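You operate a simulated robot arm through the tools that you are given. There is no shell and no other tool. Be economical: measure what you need, move in short steps, check, and stop when the job is done.

The job below is to be done with a simulated robot arm. You get a single attempt, and the scene is never put back.

JOB
Run bare bearing 27 across the slide plate and set it on the meter.
Fine: lay it on the yellow pad, switch on, slide it to the white pad, switch off; then the teal pad.

It is judged by the outcome, as a careful person would: the job done as asked, and still so three seconds after it is handed in. It fails if anything else is knocked over, pushed out of place, dropped, spilled or broken.

ROBOT AND FRAMES
A 6-joint arm with a two-finger parallel gripper, fixed in place. Base frame: the origin is at the foot of the arm, x ahead of it, y to its left, z up. Units: mm, degrees, N and s.
With the tool pointing down near the work surface it reaches from about 240 to 660 mm from the base axis. Its first joint turns from -66.0 to 66.0 degrees. Payload 2.9 kg.
The TCP is the grasp point between the finger pads, 30 mm short of the fingertips. In the tool frame z runs along the fingers and y along their closing line. The gripper opens to 110 mm. The fingers are 20 mm wide and 10 mm thick; the gripper's body (48 by 112 mm) begins 55 mm behind the TCP.
Orientation is that of the tool frame in the base frame, as a unit quaternion [w, x, y, z]. With the fingers straight down and closing along the base's y, the tool's x points along the base's -x, its y along +y and its z along -z.

CONTROLS
- The arm moves only by the tool step_arm. Its argument "deltas" is a list of rows, each a list of 7 numbers: the shift along the base's x, y, z in mm, then the turn, a rotation vector about the base's x, y, z in degrees, then the gripper command, from -1 (shut) to 1 (fully open), values between in proportion. In form: [[tx, ty, tz, wx, wy, wz, hand], ...]. A call has 1 to 20 rows; each row shifts and turns the commanded pose from where the row before left it. Rows are played at 5 a second. More than 50 mm and 8.6 degrees between two rows, or a gripper value outside its range, and nothing of the call is played. Where a pose cannot be reached the arm comes as near as it can. A force on the tool above 40 N (or 10 N above the force at the start of the call, whichever is more), or a blocked arm, ends the call early, and 0.2 s more pass. Each finger travels about 108 mm/s and halts on what it meets, pressing with about 42 N; the grip force reading is that of the motor and also rises with nothing between the fingers. The clock runs only during rows and for 0.2 s after the last one: add rows that do not move to give the fingers time. It gives the time, the measured TCP pose, the force on the tool (base axes), the opening and the grip force at its end, in the units of the frame above (readings bear some noise).
- Cameras (640 x 400 px; columns grow to the right, rows downward): "scene" is fixed at [85.8, 449, 1383]; the picture's right is [-0.76, -0.65, 0.00], its down [-0.37, 0.43, -0.82] and it looks along [0.53, -0.63, -0.57] (base axes); focal length 214 px, centre (320, 200). "wrist" rides on the gripper at [-36, 0, -57] in the tool frame; the picture's right is [0.00, -1.00, 0.00], its down [0.97, 0.00, -0.24] and it looks along [0.24, 0.00, 0.97] (tool axes); focal length 218 px, centre (320, 200).
- get_image(camera): a new picture of that camera. No time passes.
- measure_at(camera, pixels): for up to 12 pixels [column, row] of the newest picture of that camera ("zoom" is the newest enlarged one), the place [x, y, z] in the base frame of the surface seen there, good to about 3 mm, but the place of the scene camera against the robot may be out by one fixed shift of up to 25 mm in any direction. No time passes.
- zoom(camera, box): a new picture of the part [left, top, right, bottom] of that camera's present view, enlarged. No time passes.
- hand_in(): hands the job in; it is judged then, once.

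Work in short steps. Measure before you move; look again where a grasp or a placing could have gone wrong, and mend it. You have 80 turns and 38 pictures in all, those below and enlarged ones among them. Open the gripper and draw the arm clear of the work before you hand the job in, unless the task says otherwise; then end with one line.

The tools are called as a command line: name --pt "numbers of a row" for each row, then --argument value for the rest, lists and objects as JSON in quotes. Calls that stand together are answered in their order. step_arm: Moves the arm, as the interface text tells. Its arguments: {"type":"object","properties":{"deltas":{"type":"array","items":{"type":"array","items":{"type":"number"}}}},"required":["deltas"]} The other tools are called the same way: get_image (camera) takes a picture; measure_at (camera, pixels) gives the place of the surface under pixels of a picture; zoom (camera, box) takes an enlarged picture of a part of a camera's view; hand_in () hands the job in.

At the start:

```text
clock: 0.0
position: [337.4, 248.6, 1270.9]
ee_rot: [0.0, -0.001, 1.0, 0.0]
contact_force: [0.4, 0.2, 0.7]
width: 109.9
grip_force: 0.0
```

scene: 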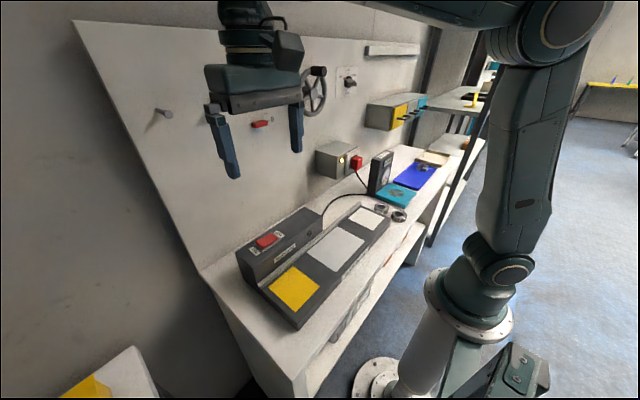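
wrist: 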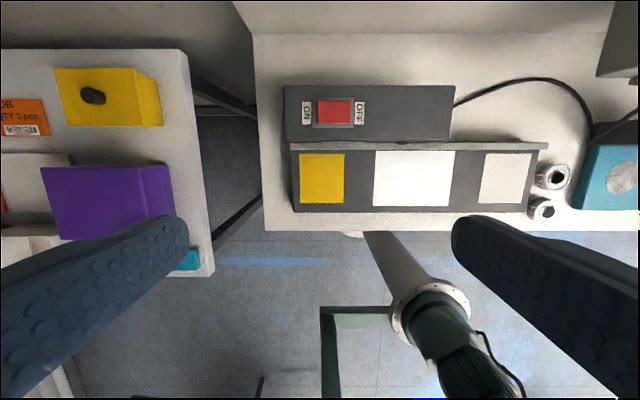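

I'll take closer looks at the plate, the bearings, and the meter to read labels.

zoom --camera "wrist" --box '[270, 70, 560, 240]'

zoom --camera "scene" --box '[310, 130, 470, 230]'

zoom --camera "wrist" --box '[520, 130, 640, 230]'

```text
2.21 times, centred on (415, 155) of wrist
```

zoom: 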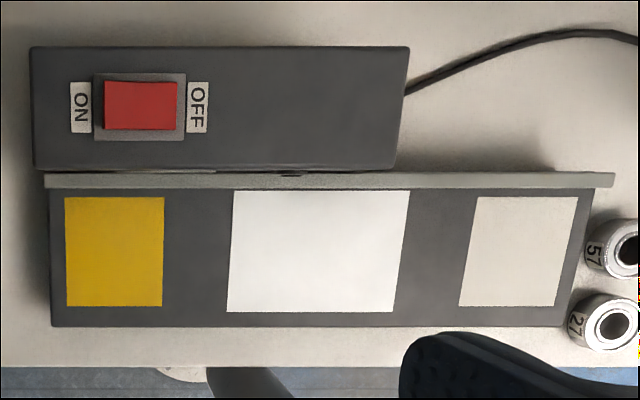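

```text
4.00 times, centred on (390, 180) of scene
```

zoom: 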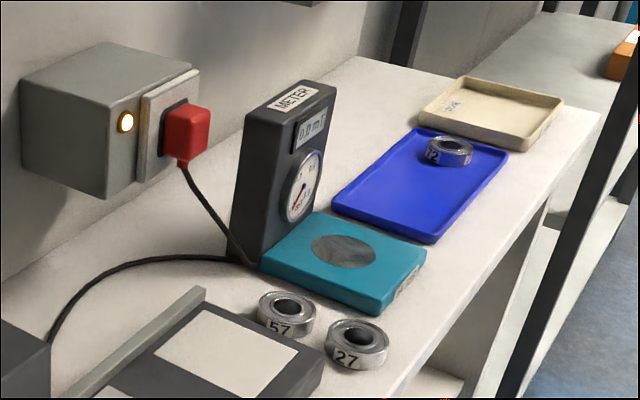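

```text
4.00 times, centred on (580, 180) of wrist
```

zoom: 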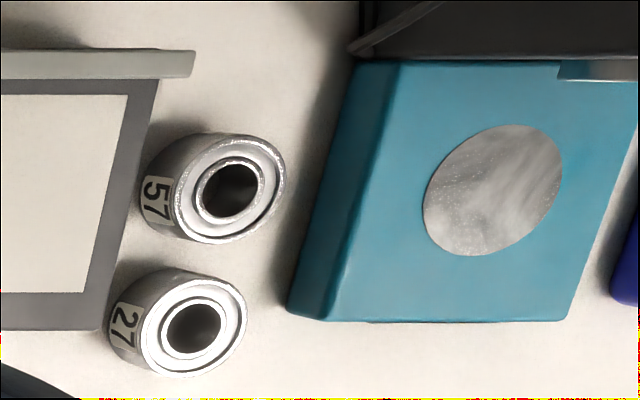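

The bearing 27 is at wrist (541,209), and the plate runs yellow → middle → right pad. I'll measure the pads, switch, rail, bearings and the meter's pad.

get_image --camera "wrist"

measure_at --camera "wrist" --pixels '[[322, 178], [302, 155], [343, 202], [413, 178], [506, 178], [541, 209], [548, 202], [552, 177], [320, 146], [326, 112], [345, 112], [420, 110]]'

measure_at --camera "scene" --pixels '[[295, 288], [337, 248], [367, 217], [399, 213], [382, 206], [396, 192], [268, 240], [262, 242], [275, 237], [422, 175], [383, 175], [405, 217]]'

```text
32 pictures are left
```

wrist: 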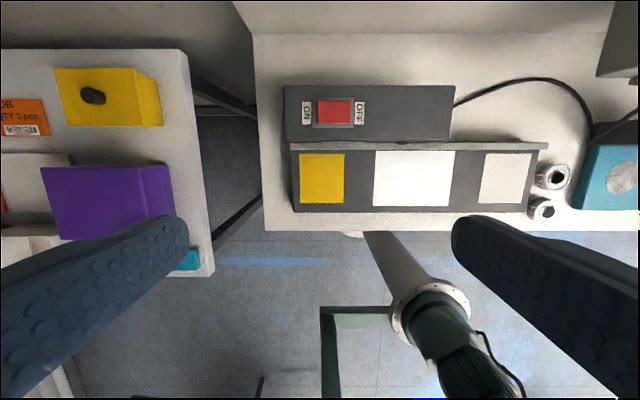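

```text
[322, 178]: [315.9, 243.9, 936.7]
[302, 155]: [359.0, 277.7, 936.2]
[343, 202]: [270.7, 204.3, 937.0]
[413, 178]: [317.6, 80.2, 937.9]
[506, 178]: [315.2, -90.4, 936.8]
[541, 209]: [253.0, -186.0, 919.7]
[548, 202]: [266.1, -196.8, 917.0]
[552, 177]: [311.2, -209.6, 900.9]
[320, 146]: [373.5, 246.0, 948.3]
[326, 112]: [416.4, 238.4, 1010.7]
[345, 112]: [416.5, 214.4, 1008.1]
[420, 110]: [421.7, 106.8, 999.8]
```

```text
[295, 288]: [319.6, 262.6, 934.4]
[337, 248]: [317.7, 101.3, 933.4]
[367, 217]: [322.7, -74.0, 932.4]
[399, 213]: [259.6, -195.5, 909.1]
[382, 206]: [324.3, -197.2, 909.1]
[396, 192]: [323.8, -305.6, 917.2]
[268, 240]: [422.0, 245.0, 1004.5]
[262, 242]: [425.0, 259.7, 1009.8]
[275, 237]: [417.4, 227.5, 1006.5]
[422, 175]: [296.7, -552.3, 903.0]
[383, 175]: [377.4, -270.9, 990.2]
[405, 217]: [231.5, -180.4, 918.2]
```

Bearing 27 lies near (253,-190), close to the plate's end and bearing 57. I'll go above it at a safe height for a close look.

step_arm --pt "-6 -44 -5 0 0 0 0" --pt "-6 -44 -5 0 0 0 0" --pt "-6 -44 -10 0 0 0 0" --pt "-7 -44 -10 0 0 0 0" --pt "-7 -44 -10 0 0 0 0" --pt "-7 -44 -10 0 0 0 0" --pt "-7 -44 -10 0 0 0 0" --pt "-7 -44 -20 0 0 0 0" --pt "-7 -44 -20 0 0 0 0" --pt "-7 -44 -20 0 0 0 0" --pt "0 0 0 0 0 0 0" --pt "0 0 0 0 0 0 0"

get_image --camera "wrist"

```text
clock: 2.6
position: [270.5, -192.7, 1153.1]
ee_rot: [0.0, 0.0, 1.0, 0.0]
contact_force: [-1.2, -0.5, 0.3]
width: 54.9
grip_force: 0.1
```

```text
31 pictures are left
```

wrist: 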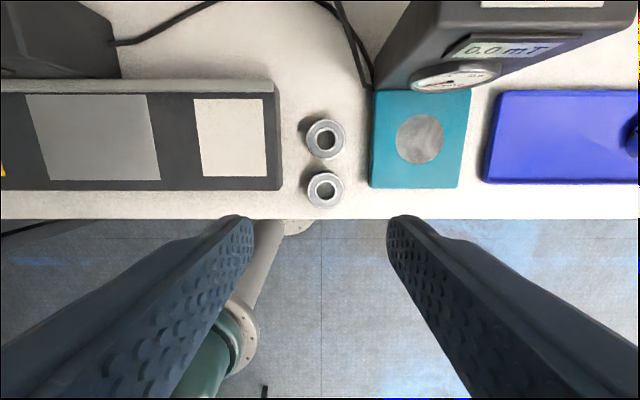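

The middle pad now looks grey and metallic while the right pad stays off-white, so the right pad at (232,137) is the white one. Next I'll measure bearing 27 at (325,189) and its surroundings.

measure_at --camera "wrist" --pixels '[[312, 187], [337, 187], [325, 176], [325, 199], [325, 188], [313, 137], [336, 137], [279, 150], [371, 165], [324, 123], [324, 216], [324, 152]]'

measure_at --camera "wrist" --pixels '[[419, 139], [396, 139], [443, 139], [420, 115], [420, 163], [458, 187], [470, 95], [232, 137], [197, 100], [264, 174], [97, 137], [430, 82]]'

zoom --camera "wrist" --box '[260, 90, 420, 220]'

```text
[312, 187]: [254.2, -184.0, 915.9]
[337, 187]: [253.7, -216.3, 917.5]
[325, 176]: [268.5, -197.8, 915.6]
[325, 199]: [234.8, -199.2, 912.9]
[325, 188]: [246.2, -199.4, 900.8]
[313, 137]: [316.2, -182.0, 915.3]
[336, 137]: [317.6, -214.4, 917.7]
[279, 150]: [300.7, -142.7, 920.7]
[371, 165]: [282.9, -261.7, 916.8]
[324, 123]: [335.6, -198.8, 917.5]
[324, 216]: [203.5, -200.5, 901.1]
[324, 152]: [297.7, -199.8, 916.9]
```

```text
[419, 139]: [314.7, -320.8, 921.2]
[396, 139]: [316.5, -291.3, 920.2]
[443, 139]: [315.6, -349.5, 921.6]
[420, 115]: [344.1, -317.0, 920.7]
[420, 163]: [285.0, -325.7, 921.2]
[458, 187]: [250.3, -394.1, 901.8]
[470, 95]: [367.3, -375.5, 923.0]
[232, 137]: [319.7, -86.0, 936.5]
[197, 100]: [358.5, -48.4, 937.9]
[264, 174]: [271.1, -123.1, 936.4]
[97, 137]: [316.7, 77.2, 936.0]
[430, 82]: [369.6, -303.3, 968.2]
```

```text
3.08 times, centred on (340, 155) of wrist
```

zoom: 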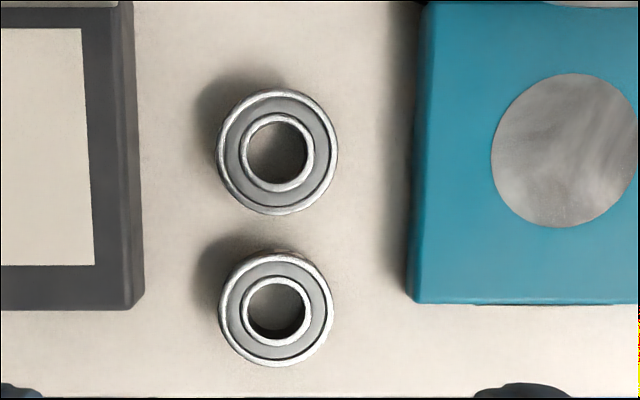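

Bearing 27's centre is about (249.5,-199.5), roughly 47 mm across with its top at 917, and about 33 mm free on each y side. I'll measure the meter's front to know the clearance for the wrist camera.

measure_at --camera "wrist" --pixels '[[415, 85], [455, 80], [500, 70], [450, 60], [520, 45], [570, 40], [490, 12], [540, 6], [440, 10], [380, 85], [575, 8], [400, 60]]'

zoom --camera "scene" --box '[240, 0, 560, 220]'

```text
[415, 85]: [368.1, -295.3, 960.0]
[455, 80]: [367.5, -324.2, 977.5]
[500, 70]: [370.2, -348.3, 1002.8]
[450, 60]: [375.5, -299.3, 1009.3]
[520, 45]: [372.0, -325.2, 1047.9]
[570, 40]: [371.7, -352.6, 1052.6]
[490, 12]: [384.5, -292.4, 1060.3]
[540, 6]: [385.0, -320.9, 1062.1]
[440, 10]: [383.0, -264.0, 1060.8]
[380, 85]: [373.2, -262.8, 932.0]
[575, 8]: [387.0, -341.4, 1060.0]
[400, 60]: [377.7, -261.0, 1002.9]
```

```text
1.82 times, centred on (400, 110) of scene
```

zoom: 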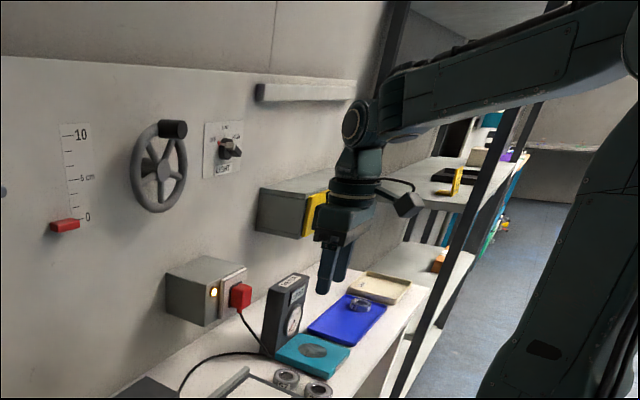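

The meter's front face is at x≈368, so a gripper body reaching x≈340 clears it. I'll descend to 40 mm above grasp height with the fingers open about 80 mm, then look.

step_arm --pt "-11 -3.5 -40 0 0 0 0.45" --pt "-10 -3.3 -40 0 0 0 0.45" --pt "0 0 -40 0 0 0 0.45" --pt "0 0 -30 0 0 0 0.45" --pt "0 0 -20 0 0 0 0.45" --pt "0 0 0 0 0 0 0.45" --pt "0 0 0 0 0 0 0.45"

get_image --camera "wrist"

```text
clock: 4.2
position: [248.7, -199.3, 981.8]
ee_rot: [0.0, 0.001, 1.0, 0.0]
contact_force: [-0.3, 1.1, 0.3]
width: 79.8
grip_force: 0.1
```

```text
28 pictures are left
```

wrist: 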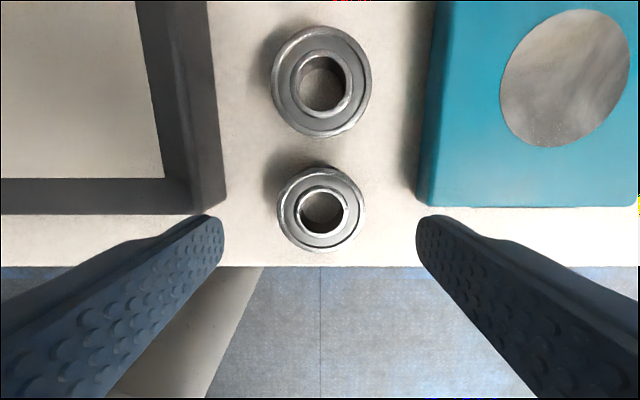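

Bearing 27 at (321,208) is centred between the fingers with room at both sides. I'll go down to z≈935 and close.

step_arm --pt "0.5 0 -20 0 0 0 0.45" --pt "0.5 0 -15 0 0 0 0.45" --pt "0 0 -11 0 0 0 0.45" --pt "0 0 0 0 0 0 0.45" --pt "0 0 0 0 0 0 -0.3" --pt "0 0 0 0 0 0 -0.3" --pt "0 0 0 0 0 0 -0.3" --pt "0 0 0 0 0 0 -0.3"

```text
clock: 6.0
position: [248.8, -199.8, 934.1]
ee_rot: [0.001, -0.001, 1.0, 0.0]
contact_force: [0.4, -0.1, 0.0]
width: 50.5
grip_force: 41.5
```

The fingers stopped at 50.5 mm with 41.5 N, so the bearing is gripped. I'll lift it straight up and check.

step_arm --pt "0 0 10 0 0 0 -0.3" --pt "0 0 30 0 0 0 -0.3" --pt "0 0 40 0 0 0 -0.3" --pt "0 0 40 0 0 0 -0.3" --pt "0 0 0 0 0 0 -0.3"

get_image --camera "wrist"

```text
clock: 7.2
position: [251.1, -198.7, 1057.0]
ee_rot: [0.0, 0.0, 1.0, 0.001]
contact_force: [0.5, 0.0, -1.4]
width: 50.7
grip_force: 42.5
```

```text
27 pictures are left
```

wrist: 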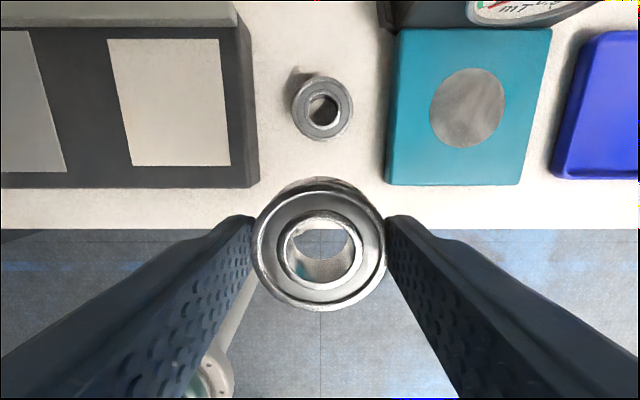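

Bearing held flat and centred. I'll carry it at this height to above the yellow pad centre (315,242).

step_arm --pt "10 20 10 0 0 0 -0.3" --pt "10 40 0 0 0 0 -0.3" --pt "10 42 0 0 0 0 -0.3" --pt "10 42 0 0 0 0 -0.3" --pt "10 42 0 0 0 0 -0.3" --pt "10 42 0 0 0 0 -0.3" --pt "4 42 0 0 0 0 -0.3" --pt "0 42 0 0 0 0 -0.3" --pt "0 42 0 0 0 0 -0.3" --pt "0 42 0 0 0 0 -0.3" --pt "0 30 0 0 0 0 -0.3" --pt "0 15 0 0 0 0 -0.3" --pt "0 0 0 0 0 0 -0.3"

get_image --camera "wrist"

```text
clock: 10.0
position: [313.3, 242.3, 1065.1]
ee_rot: [0.0, 0.001, 1.0, -0.001]
contact_force: [1.0, -0.2, -0.8]
width: 50.4
grip_force: 42.0
```

```text
26 pictures are left
```

wrist: 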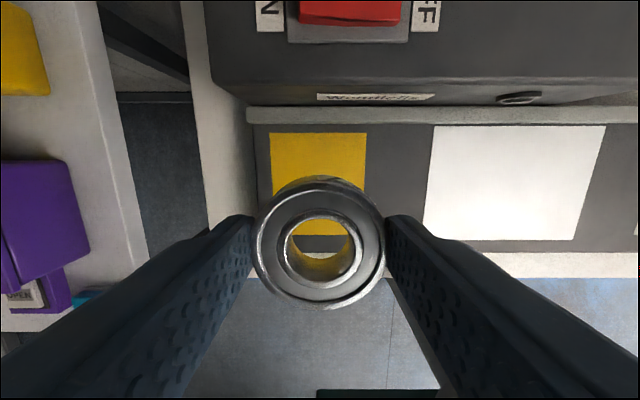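

The bearing is above the yellow pad. I'll refine the pad, box and switch positions from here.

measure_at --camera "wrist" --pixels '[[272, 136], [364, 136], [274, 192], [362, 192], [298, 230], [320, 112], [250, 165], [280, 95], [280, 60], [350, 12], [295, 10], [408, 10]]'

```text
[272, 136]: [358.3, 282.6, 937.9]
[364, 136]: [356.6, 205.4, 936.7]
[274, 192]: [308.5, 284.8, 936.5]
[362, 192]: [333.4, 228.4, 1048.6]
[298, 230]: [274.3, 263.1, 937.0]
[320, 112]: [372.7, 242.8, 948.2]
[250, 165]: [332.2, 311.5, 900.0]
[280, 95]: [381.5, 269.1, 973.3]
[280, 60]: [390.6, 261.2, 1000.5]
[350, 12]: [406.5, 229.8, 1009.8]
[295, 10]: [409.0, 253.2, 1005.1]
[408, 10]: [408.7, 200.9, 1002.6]
```

Yellow pad spans x 272–358, y 205–284. I'll lower the bearing to just above the pad, then touch down gently.

step_arm --pt "2 2 -40 0 0 0 -0.3" --pt "0 0 -30 0 0 0 -0.3" --pt "0 0 -17 0 0 0 -0.3" --pt "0 0 -4 0 0 0 -0.3" --pt "0 0 0 0 0 0 -0.3"

step_arm --pt "0 0 -1.5 0 0 0 -0.3" --pt "0 0 -1.5 0 0 0 -0.3" --pt "0 0 0 0 0 0 -0.3"

```text
clock: 11.2
position: [317.7, 244.1, 971.7]
ee_rot: [0.0, 0.0, 1.0, 0.0]
contact_force: [0.8, 0.5, -1.7]
width: 50.8
grip_force: 42.0
```

```text
clock: 12.0
position: [316.9, 243.5, 968.8]
ee_rot: [0.0, 0.0, 1.0, 0.0]
contact_force: [-0.1, 0.5, -1.6]
width: 50.5
grip_force: 42.0
```

No contact force so far (z 968.8). I'll keep lowering in half-millimetre steps.

step_arm --pt "0 0 -0.7 0 0 0 -0.3" --pt "0 0 -0.7 0 0 0 -0.3" --pt "0 0 0 0 0 0 -0.3"

get_image --camera "scene"

zoom --camera "scene" --box '[220, 200, 380, 320]'

```text
clock: 12.8
position: [315.6, 244.9, 969.2]
ee_rot: [-0.001, 0.001, 1.0, 0.0]
contact_force: [-1.5, -1.5, 5.8]
width: 50.2
grip_force: 41.6
```

```text
25 pictures are left
```

scene: 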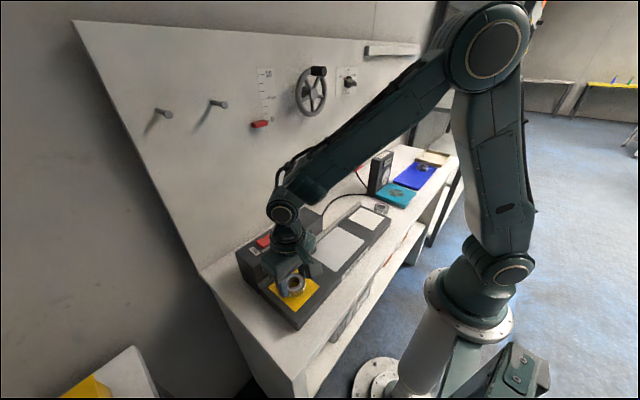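

```text
3.33 times, centred on (300, 260) of scene
```

zoom: 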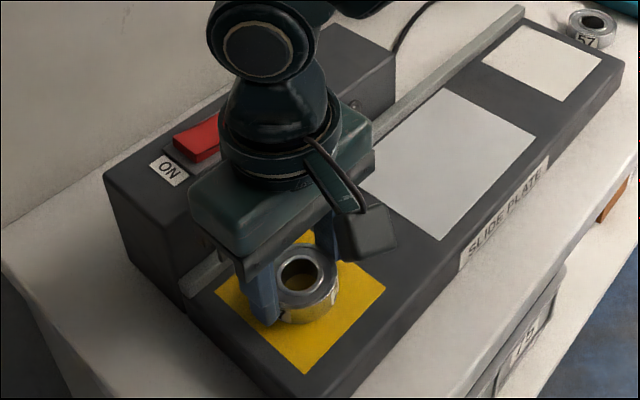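

Contact force about 7 N: the bearing sits on the yellow pad, (293,283) in the scene view. I'll release it and rise clear.

step_arm --pt "0 0 0 0 0 0 0.3" --pt "0 0 0 0 0 0 0.45" --pt "0 0 0 0 0 0 0.45" --pt "0 0 20 0 0 0 0.45" --pt "0 0 40 0 0 0 0.45" --pt "0 0 40 0 0 0 0.45" --pt "0 10 40 0 0 0 0.45" --pt "0 0 0 0 0 0 0.45"

get_image --camera "wrist"

```text
clock: 14.6
position: [313.3, 255.6, 1111.2]
ee_rot: [0.0, 0.0, 1.0, 0.0]
contact_force: [0.0, -0.6, -0.4]
width: 79.8
grip_force: 0.1
```

```text
23 pictures are left
```

wrist: 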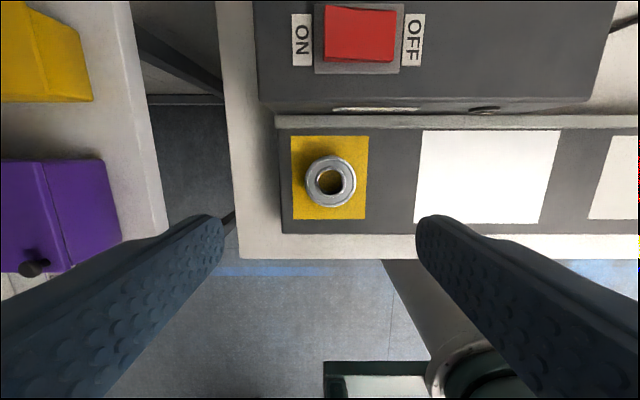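

The bearing rests inside the yellow pad at (330,182). Now I'll measure the rocker switch ends.

measure_at --camera "wrist" --pixels '[[328, 30], [334, 30], [345, 30], [360, 30], [375, 30], [390, 30], [360, 8], [360, 58], [318, 68], [300, 60], [262, 60], [412, 60]]'

measure_at --camera "wrist" --pixels '[[330, 172], [307, 182], [354, 182], [330, 157], [330, 207]]'

zoom --camera "wrist" --box '[270, 0, 450, 110]'

```text
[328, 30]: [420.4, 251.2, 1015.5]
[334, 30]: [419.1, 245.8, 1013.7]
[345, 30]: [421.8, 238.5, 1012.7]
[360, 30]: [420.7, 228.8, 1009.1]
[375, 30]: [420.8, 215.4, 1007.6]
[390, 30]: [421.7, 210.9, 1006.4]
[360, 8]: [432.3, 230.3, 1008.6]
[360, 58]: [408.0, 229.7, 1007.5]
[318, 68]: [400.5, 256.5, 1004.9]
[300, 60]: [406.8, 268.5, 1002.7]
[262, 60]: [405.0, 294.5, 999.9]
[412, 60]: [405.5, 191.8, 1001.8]
```

```text
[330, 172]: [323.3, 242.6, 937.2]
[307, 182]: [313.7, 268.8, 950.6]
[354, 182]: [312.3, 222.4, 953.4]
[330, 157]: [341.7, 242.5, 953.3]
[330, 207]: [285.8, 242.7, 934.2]
```

```text
3.56 times, centred on (360, 55) of wrist
```

zoom: 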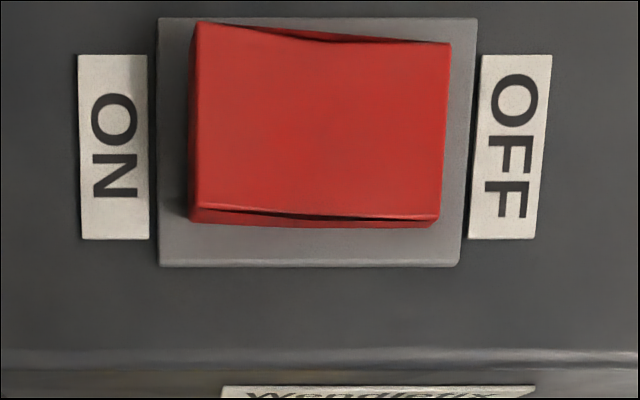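

The ON end (y≈251) is raised at z 1015; the OFF end is down. Before going there I'll check the wall, hooks and left-hand table clearance.

measure_at --camera "wrist" --pixels '[[50, 50], [130, 40], [80, 110], [60, 200], [35, 268], [190, 40], [225, 40]]'

measure_at --camera "scene" --pixels '[[210, 104], [226, 104], [155, 112], [258, 124], [310, 90], [200, 200], [240, 200], [318, 70]]'

```text
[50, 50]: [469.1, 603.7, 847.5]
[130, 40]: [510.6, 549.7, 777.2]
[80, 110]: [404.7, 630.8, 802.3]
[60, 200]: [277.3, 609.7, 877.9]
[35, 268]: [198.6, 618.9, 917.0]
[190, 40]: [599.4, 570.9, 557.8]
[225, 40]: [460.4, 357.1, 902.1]
```

```text
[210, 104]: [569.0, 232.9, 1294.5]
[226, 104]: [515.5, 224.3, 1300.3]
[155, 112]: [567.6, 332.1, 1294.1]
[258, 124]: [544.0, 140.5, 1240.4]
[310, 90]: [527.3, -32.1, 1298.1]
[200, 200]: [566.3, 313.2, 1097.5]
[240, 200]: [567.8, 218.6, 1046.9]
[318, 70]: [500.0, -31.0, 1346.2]
```

Clear: the wall is at x≈567 and the table to the left is low. I'll open fully and use the -y finger alone over the ON end (420,245), stopping 20 mm above it.

step_arm --pt "30 15 0 0 0 0 1" --pt "40 20 0 0 0 0 1" --pt "37 14.5 -6 0 0 0 1" --pt "0 0 -20 0 0 0 1" --pt "0 0 -20 0 0 0 1" --pt "0 0 0 0 0 0 1" --pt "0 0 0 0 0 0 1"

get_image --camera "wrist"

zoom --camera "scene" --box '[180, 180, 360, 320]'

```text
clock: 16.2
position: [421.8, 304.3, 1063.9]
ee_rot: [0.0, 0.001, 1.0, -0.001]
contact_force: [-0.5, 0.8, 0.8]
width: 110.2
grip_force: 0.1
```

```text
21 pictures are left
```

wrist: 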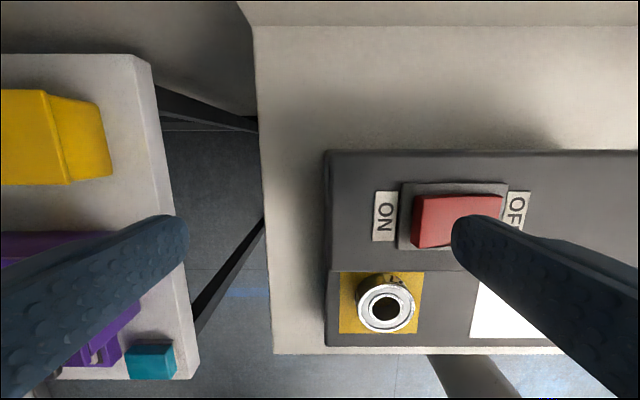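

```text
2.86 times, centred on (270, 250) of scene
```

zoom: 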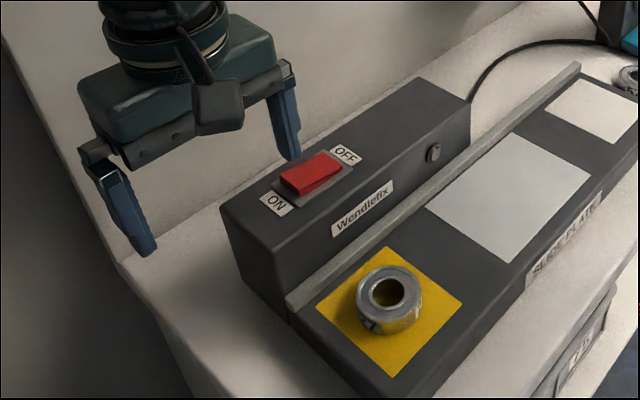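

The finger inner face is at y≈249, over the ON half of the rocker. I'll press down in small steps to tip z≈1006.

step_arm --pt "-1 1.5 -10 0 0 0 1" --pt "0 0 -8 0 0 0 1" --pt "0 0 -4 0 0 0 1" --pt "0 0 -3 0 0 0 1" --pt "0 0 -2 0 0 0 1"

zoom --camera "scene" --box '[220, 200, 320, 270]'

```text
clock: 17.4
position: [422.6, 305.6, 1039.3]
ee_rot: [0.001, 0.002, 1.0, 0.001]
contact_force: [-8.5, -4.5, 22.2]
width: 110.3
grip_force: 0.0
```

```text
5.71 times, centred on (270, 235) of scene
```

zoom: 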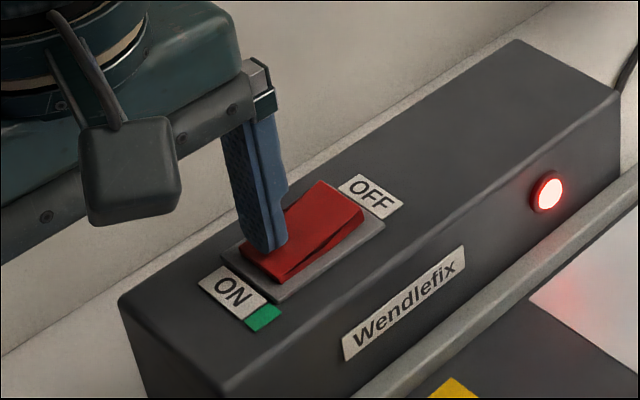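

The rocker flipped and the red lamp is lit at zoom (547,192): the plate is on. I'll lift off and go back over the bearing.

step_arm --pt "0 0 15 0 0 0 1" --pt "0 0 30 0 0 0 1" --pt "-20 -10 28 0 0 0 1" --pt "-40 -25 0 0 0 0 0.6" --pt "-40 -25 0 0 0 0 0.6" --pt "-5.5 -1 0 0 0 0 0.6" --pt "0 0 0 0 0 0 0.6" --pt "0 0 0 0 0 0 0.6"

get_image --camera "wrist"

```text
clock: 19.2
position: [316.4, 243.9, 1110.9]
ee_rot: [0.0, 0.0, 1.0, -0.001]
contact_force: [0.6, -0.1, -0.8]
width: 87.8
grip_force: 0.0
```

```text
18 pictures are left
```

wrist: 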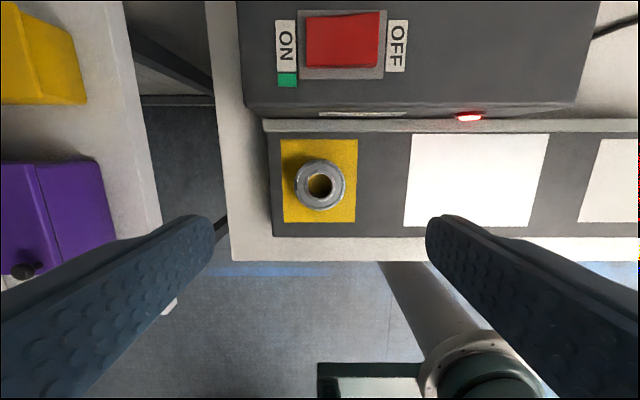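

The switch shows ON and the bearing at (320,184) is unmoved and centred. I'll descend and grip it at z≈970.

step_arm --pt "0 0 -40 0 0 0 0.6" --pt "0 0 -40 0 0 0 0.6" --pt "0 0 -35 0 0 0 0.6" --pt "0 0 -20 0 0 0 0.6" --pt "0 0 -5.5 0 0 0 0.6" --pt "0 0 0 0 0 0 0.6" --pt "0 0 0 0 0 0 -0.3" --pt "0 0 0 0 0 0 -0.3" --pt "0 0 0 0 0 0 -0.3" --pt "0 0 0 0 0 0 -0.3"

```text
clock: 21.4
position: [315.9, 244.4, 970.6]
ee_rot: [0.001, -0.001, 1.0, 0.0]
contact_force: [-0.5, -0.9, 0.8]
width: 50.8
grip_force: 42.2
```

Gripped at 50.8 mm with the bearing resting on the pad. I'll slide it level along -y, with very light downward pressure, at a steady pace toward the white pad.

step_arm --pt "0 -6 -0.6 0 0 0 -0.3" --pt "0 -16 0 0 0 0 -0.3" --pt "0 -16 0 0 0 0 -0.3" --pt "0 -16 0 0 0 0 -0.3" --pt "0 -16 0 0 0 0 -0.3" --pt "0 -16 0 0 0 0 -0.3" --pt "0 -16 0 0 0 0 -0.3" --pt "0 -16 0 0 0 0 -0.3" --pt "0 -16 0 0 0 0 -0.3" --pt "0 -16 0 0 0 0 -0.3" --pt "0 -10 0 0 0 0 -0.3"

```text
clock: 23.8
position: [317.3, 83.8, 967.3]
ee_rot: [0.0, 0.0, 1.0, 0.0]
contact_force: [0.2, 7.8, 19.3]
width: 50.4
grip_force: 41.9
```

Over the middle with 19 N down-pressure, a bit more than needed. I'll ease up 0.7 mm and continue sliding to the white pad at y≈-87.

step_arm --pt "0 -10 0.4 0 0 0 -0.3" --pt "0 -16 0.3 0 0 0 -0.3" --pt "0 -16 0 0 0 0 -0.3" --pt "0 -16 0 0 0 0 -0.3" --pt "0 -16 0 0 0 0 -0.3" --pt "0 -16 0 0 0 0 -0.3" --pt "0 -16 0 0 0 0 -0.3" --pt "0 -16 0 0 0 0 -0.3" --pt "0 -16 0 0 0 0 -0.3" --pt "0 -16 0 0 0 0 -0.3" --pt "0 -14 0 0 0 0 -0.3" --pt "-1 -3 0 0 0 0 -0.3" --pt "0 0 0 0 0 0 -0.3"

get_image --camera "wrist"

zoom --camera "scene" --box '[220, 130, 440, 280]'

```text
clock: 26.6
position: [317.3, -88.1, 969.4]
ee_rot: [0.0, 0.0, 1.0, 0.0]
contact_force: [1.1, -0.5, -1.1]
width: 50.4
grip_force: 41.5
```

```text
17 pictures are left
```

wrist: 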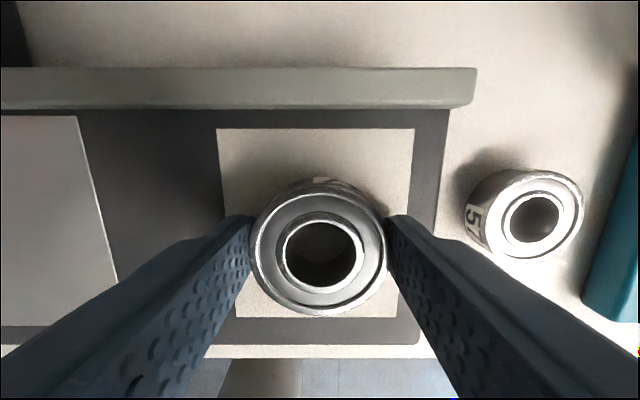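

```text
2.67 times, centred on (330, 205) of scene
```

zoom: 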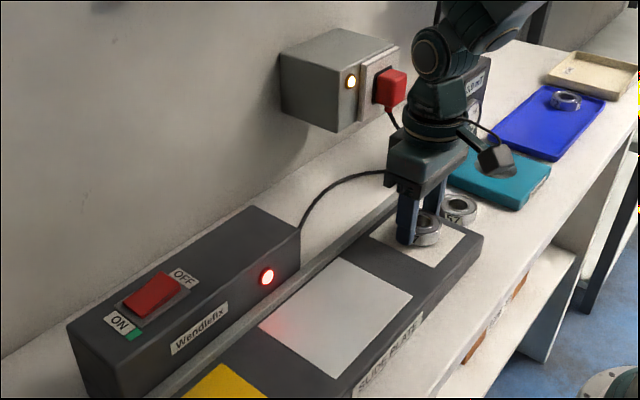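

The bearing is on the white pad; force ≈0. I'll lower a hair to be sure it is seated, release and rise.

step_arm --pt "0 0 -0.4 0 0 0 -0.3" --pt "0 0 -0.3 0 0 0 -0.3" --pt "0 0 0 0 0 0 0.1" --pt "0 0 0 0 0 0 0.45" --pt "0 0 0 0 0 0 0.45" --pt "0 0 20 0 0 0 0.45" --pt "0 0 40 0 0 0 0.45" --pt "0 0 40 0 0 0 0.45" --pt "0 0 40 0 0 0 0.45" --pt "0 0 0 0 0 0 0.45"

get_image --camera "wrist"

```text
clock: 28.8
position: [317.5, -86.8, 1109.2]
ee_rot: [0.001, 0.0, 1.0, 0.0]
contact_force: [-0.1, -0.2, 0.3]
width: 79.8
grip_force: 0.0
```

```text
15 pictures are left
```

wrist: 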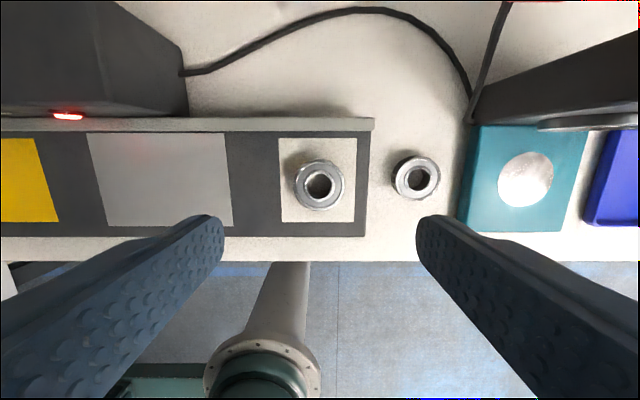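

Bearing sits on the white pad at (319,185). Now to the switch's OFF end: same -y finger, TCP to (421,273,1064).

step_arm --pt "5 40 0 0 0 0 1" --pt "5 40 0 0 0 0 1" --pt "5 40 0 0 0 0 1" --pt "10 40 0 0 0 0 1" --pt "10 40 0 0 0 0 1" --pt "10 40 0 0 0 0 1" --pt "15 40 0 0 0 0 1" --pt "15 40 0 0 0 0 1" --pt "15 30 0 0 0 0 1" --pt "14 10 0 0 0 0 1" --pt "0 0 -25 0 0 0 1" --pt "0 0 -20 0 0 0 1" --pt "0 0 0 0 0 0 1"

zoom --camera "scene" --box '[220, 180, 340, 270]'

```text
clock: 31.6
position: [420.9, 275.2, 1062.6]
ee_rot: [0.0, 0.0, 1.0, 0.001]
contact_force: [-0.9, 0.0, -0.4]
width: 110.0
grip_force: 0.0
```

```text
4.44 times, centred on (280, 225) of scene
```

zoom: 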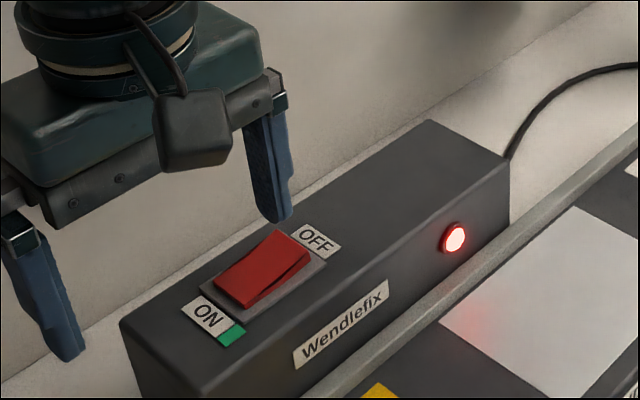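

The finger is above the raised OFF end. I'll shift 2 mm to -y and press down in steps.

step_arm --pt "0 -2 -9 0 0 0 1" --pt "0 0 -7 0 0 0 1" --pt "0 0 -4 0 0 0 1" --pt "0 0 -3 0 0 0 1" --pt "0 0 -1.5 0 0 0 1"

zoom --camera "scene" --box '[220, 180, 340, 270]'

```text
clock: 32.8
position: [419.5, 271.8, 1038.7]
ee_rot: [0.001, -0.001, 1.0, 0.001]
contact_force: [-1.8, 0.6, 1.6]
width: 109.8
grip_force: 0.0
```

```text
4.44 times, centred on (280, 225) of scene
```

zoom: 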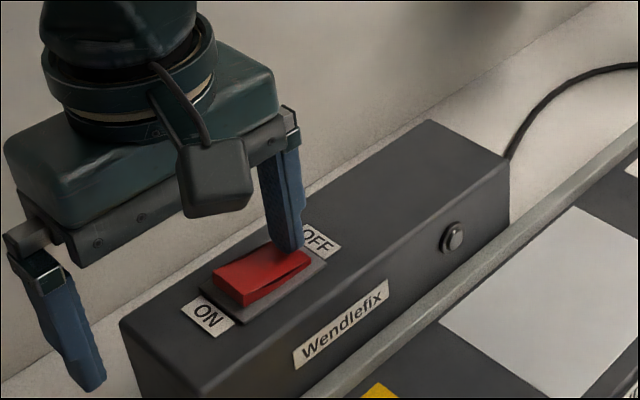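

The lamp is out and the green ON flag is gone: it is switched off. I'll rise and return above the bearing.

step_arm --pt "0 0 20 0 0 0 1" --pt "0 0 30 0 0 0 1" --pt "-14 -10 22 0 0 0 0.6" --pt "-15 -30 0 0 0 0 0.6" --pt "-15 -40 0 0 0 0 0.6" --pt "-15 -40 0 0 0 0 0.6" --pt "-10 -40 0 0 0 0 0.6" --pt "-10 -40 0 0 0 0 0.6" --pt "-10 -40 0 0 0 0 0.6" --pt "-5 -40 0 0 0 0 0.6" --pt "-5 -40 0 0 0 0 0.6" --pt "-4 -40 0 0 0 0 0.45" --pt "0 0 0 0 0 0 0.45" --pt "0 0 0 0 0 0 0.45"

get_image --camera "wrist"

```text
clock: 35.8
position: [319.6, -87.9, 1112.9]
ee_rot: [0.0, 0.0, 1.0, 0.0]
contact_force: [-0.3, -0.2, 0.7]
width: 79.8
grip_force: 0.1
```

```text
12 pictures are left
```

wrist: 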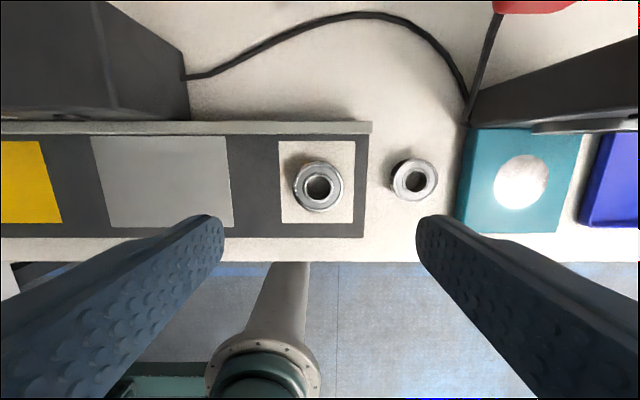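

Bearing at (318,187) is nearly centred; I'll correct x by -2 mm, descend to z≈970, grip, and lift.

step_arm --pt "-2 0.5 -40 0 0 0 0.45" --pt "0 0 -40 0 0 0 0.45" --pt "0 0 -35 0 0 0 0.45" --pt "0 0 -20 0 0 0 0.45" --pt "0 0 -6.5 0 0 0 0.45" --pt "0 0 0 0 0 0 0.45" --pt "0 0 0 0 0 0 -0.3" --pt "0 0 0 0 0 0 -0.3" --pt "0 0 0 0 0 0 -0.3" --pt "0 0 0 0 0 0 -0.3"

step_arm --pt "0 0 15 0 0 0 -0.3" --pt "0 0 40 0 0 0 -0.3" --pt "0 0 40 0 0 0 -0.3" --pt "0 0 15 0 0 0 -0.3" --pt "0 0 0 0 0 0 -0.3"

```text
clock: 38.0
position: [314.3, -87.1, 970.1]
ee_rot: [0.0, 0.0, 1.0, 0.0]
contact_force: [0.2, -1.1, -0.3]
width: 50.2
grip_force: 42.4
```

```text
clock: 39.2
position: [314.6, -86.4, 1079.3]
ee_rot: [0.0, 0.0, 1.0, -0.001]
contact_force: [0.2, -0.3, -2.0]
width: 50.4
grip_force: 41.9
```

Held. I'll carry it to above the grey disc on the teal pad (314,-320) at this height.

step_arm --pt "0 -24 0 0 0 0 -0.3" --pt "0 -40 0 0 0 0 -0.3" --pt "0 -40 0 0 0 0 -0.3" --pt "0 -40 0 0 0 0 -0.3" --pt "0 -40 0 0 0 0 -0.3" --pt "0 -30 0 0 0 0 -0.3" --pt "0 -20 0 0 0 0 -0.3" --pt "0 0 0 0 0 0 -0.3"

get_image --camera "wrist"

zoom --camera "scene" --box '[300, 110, 460, 230]'

```text
clock: 41.0
position: [314.3, -321.5, 1079.4]
ee_rot: [0.0, 0.0, 1.0, -0.001]
contact_force: [0.5, -0.2, -0.7]
width: 50.6
grip_force: 41.8
```

```text
11 pictures are left
```

wrist: 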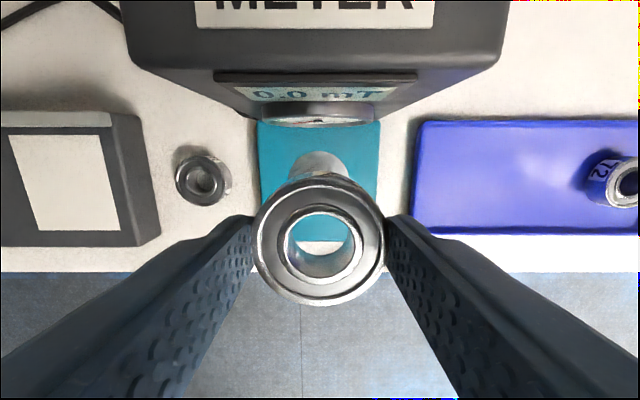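

```text
3.33 times, centred on (380, 170) of scene
```

zoom: 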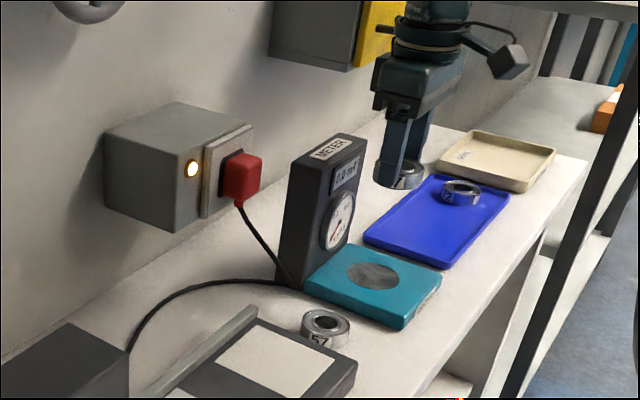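

Aligned in y with the teal pad (258–381 px). I'll check the disc's far edge and descend part way.

measure_at --camera "wrist" --pixels '[[320, 150], [320, 156], [296, 165], [345, 165], [262, 150], [377, 150], [320, 116], [320, 238]]'

step_arm --pt "-0.5 1 -40 0 0 0 -0.3" --pt "0 0 -35 0 0 0 -0.3" --pt "0 0 -20 0 0 0 -0.3" --pt "0 0 -15 0 0 0 -0.3" --pt "0 0 -8 0 0 0 -0.3" --pt "0 0 0 0 0 0 -0.3"

get_image --camera "wrist"

```text
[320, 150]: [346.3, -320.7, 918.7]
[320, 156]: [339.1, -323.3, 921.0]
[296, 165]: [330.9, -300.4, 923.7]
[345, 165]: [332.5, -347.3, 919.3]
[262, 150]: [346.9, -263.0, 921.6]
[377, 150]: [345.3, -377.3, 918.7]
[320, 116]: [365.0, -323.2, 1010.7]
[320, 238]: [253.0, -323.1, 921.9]
```

```text
clock: 42.4
position: [315.0, -322.6, 962.5]
ee_rot: [0.0, -0.001, 1.0, 0.0]
contact_force: [-0.8, -0.3, -1.5]
width: 50.3
grip_force: 41.6
```

```text
9 pictures are left
```

wrist: 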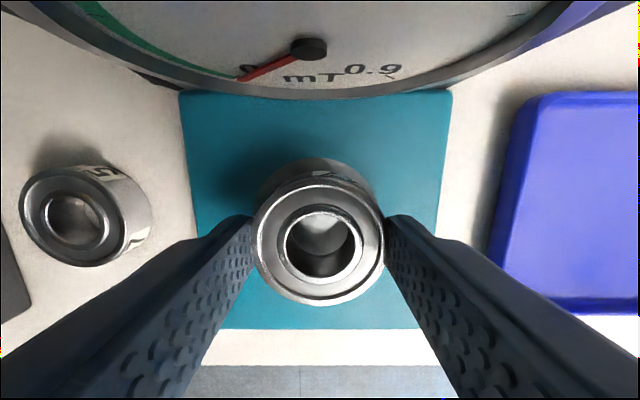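

Still clear of the meter, bearing over the disc. I'll lower gently until contact.

step_arm --pt "0 0.5 -4 0 0 0 -0.3" --pt "0 0 -2 0 0 0 -0.3" --pt "0 0 -1 0 0 0 -0.3" --pt "0 0 0 0 0 0 -0.3"

step_arm --pt "0 0 -0.7 0 0 0 -0.3" --pt "0 0 -0.7 0 0 0 -0.3" --pt "0 0 0 0 0 0 -0.3"

```text
clock: 43.4
position: [314.6, -322.0, 954.6]
ee_rot: [-0.001, 0.0, 1.0, 0.0]
contact_force: [-0.4, -0.8, -2.6]
width: 50.1
grip_force: 42.1
```

```text
clock: 44.2
position: [314.4, -323.2, 955.2]
ee_rot: [0.001, 0.002, 1.0, -0.002]
contact_force: [-1.8, 1.5, 20.7]
width: 50.3
grip_force: 41.8
```

Firm contact (20 N); I'll ease up slightly, open, and rise straight up.

step_arm --pt "0 0 0.8 0 0 0 -0.3" --pt "0 0 0 0 0 0 0.1" --pt "0 0 0 0 0 0 0.45" --pt "0 0 0 0 0 0 0.45" --pt "0 0 20 0 0 0 0.45" --pt "0 0 40 0 0 0 0.45" --pt "0 0 40 0 0 0 0.45" --pt "0 0 40 0 0 0 0.45" --pt "-10 0 40 0 0 0 0.45" --pt "-10 40 20 0 0 0 0.45" --pt "0 40 0 0 0 0 0.45" --pt "0 0 0 0 0 0 0.45"

get_image --camera "wrist"

zoom --camera "scene" --box '[340, 130, 460, 230]'

```text
clock: 46.8
position: [292.8, -240.1, 1154.5]
ee_rot: [0.0, 0.001, 1.0, -0.001]
contact_force: [0.6, -1.3, -0.7]
width: 80.0
grip_force: 0.1
```

```text
8 pictures are left
```

wrist: 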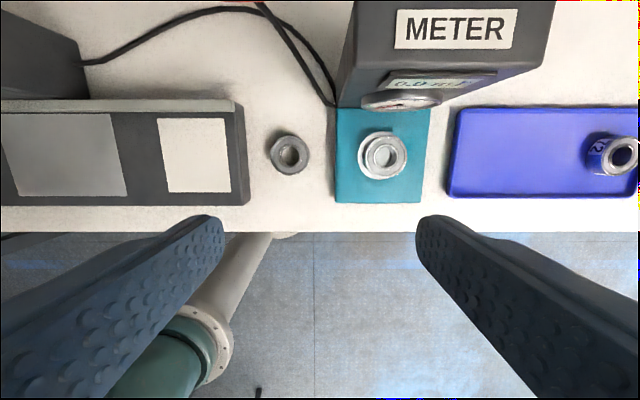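

```text
4.00 times, centred on (400, 180) of scene
```

zoom: 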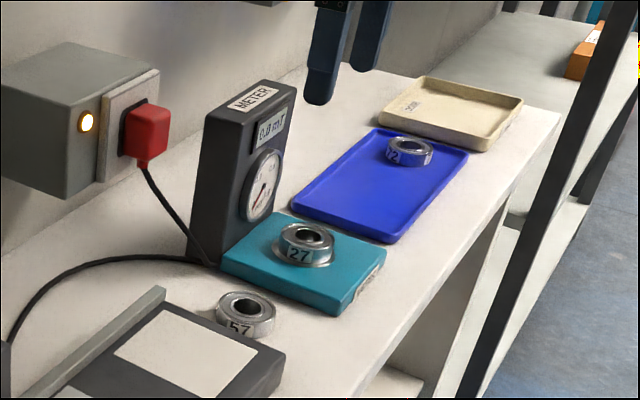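

Bearing 27 sits on the disc at the teal pad, and 57 and 72 are undisturbed. I'll check the meter reading once.

zoom --camera "wrist" --box '[330, 60, 510, 190]'

```text
3.08 times, centred on (420, 125) of wrist
```

zoom: 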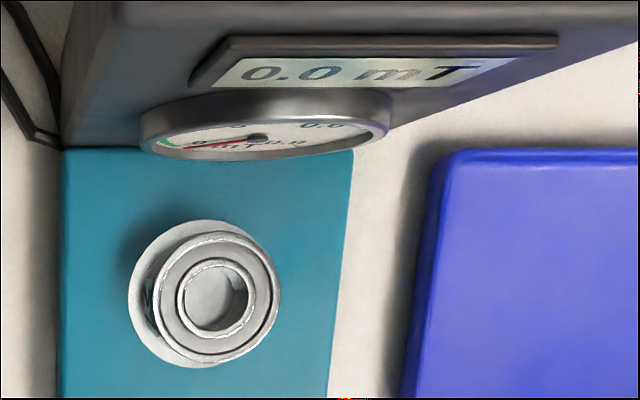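

The meter shows 0.0 mT with the bearing on its disc, the switch is off and the gripper is open and clear. I'll hand in now.

hand_in

```text
The job is handed in.
```

Bearing 27 was laid on the yellow pad, slid to the white pad with the plate switched on, and set on the meter's teal pad after switching off; the meter reads 0.0 mT.
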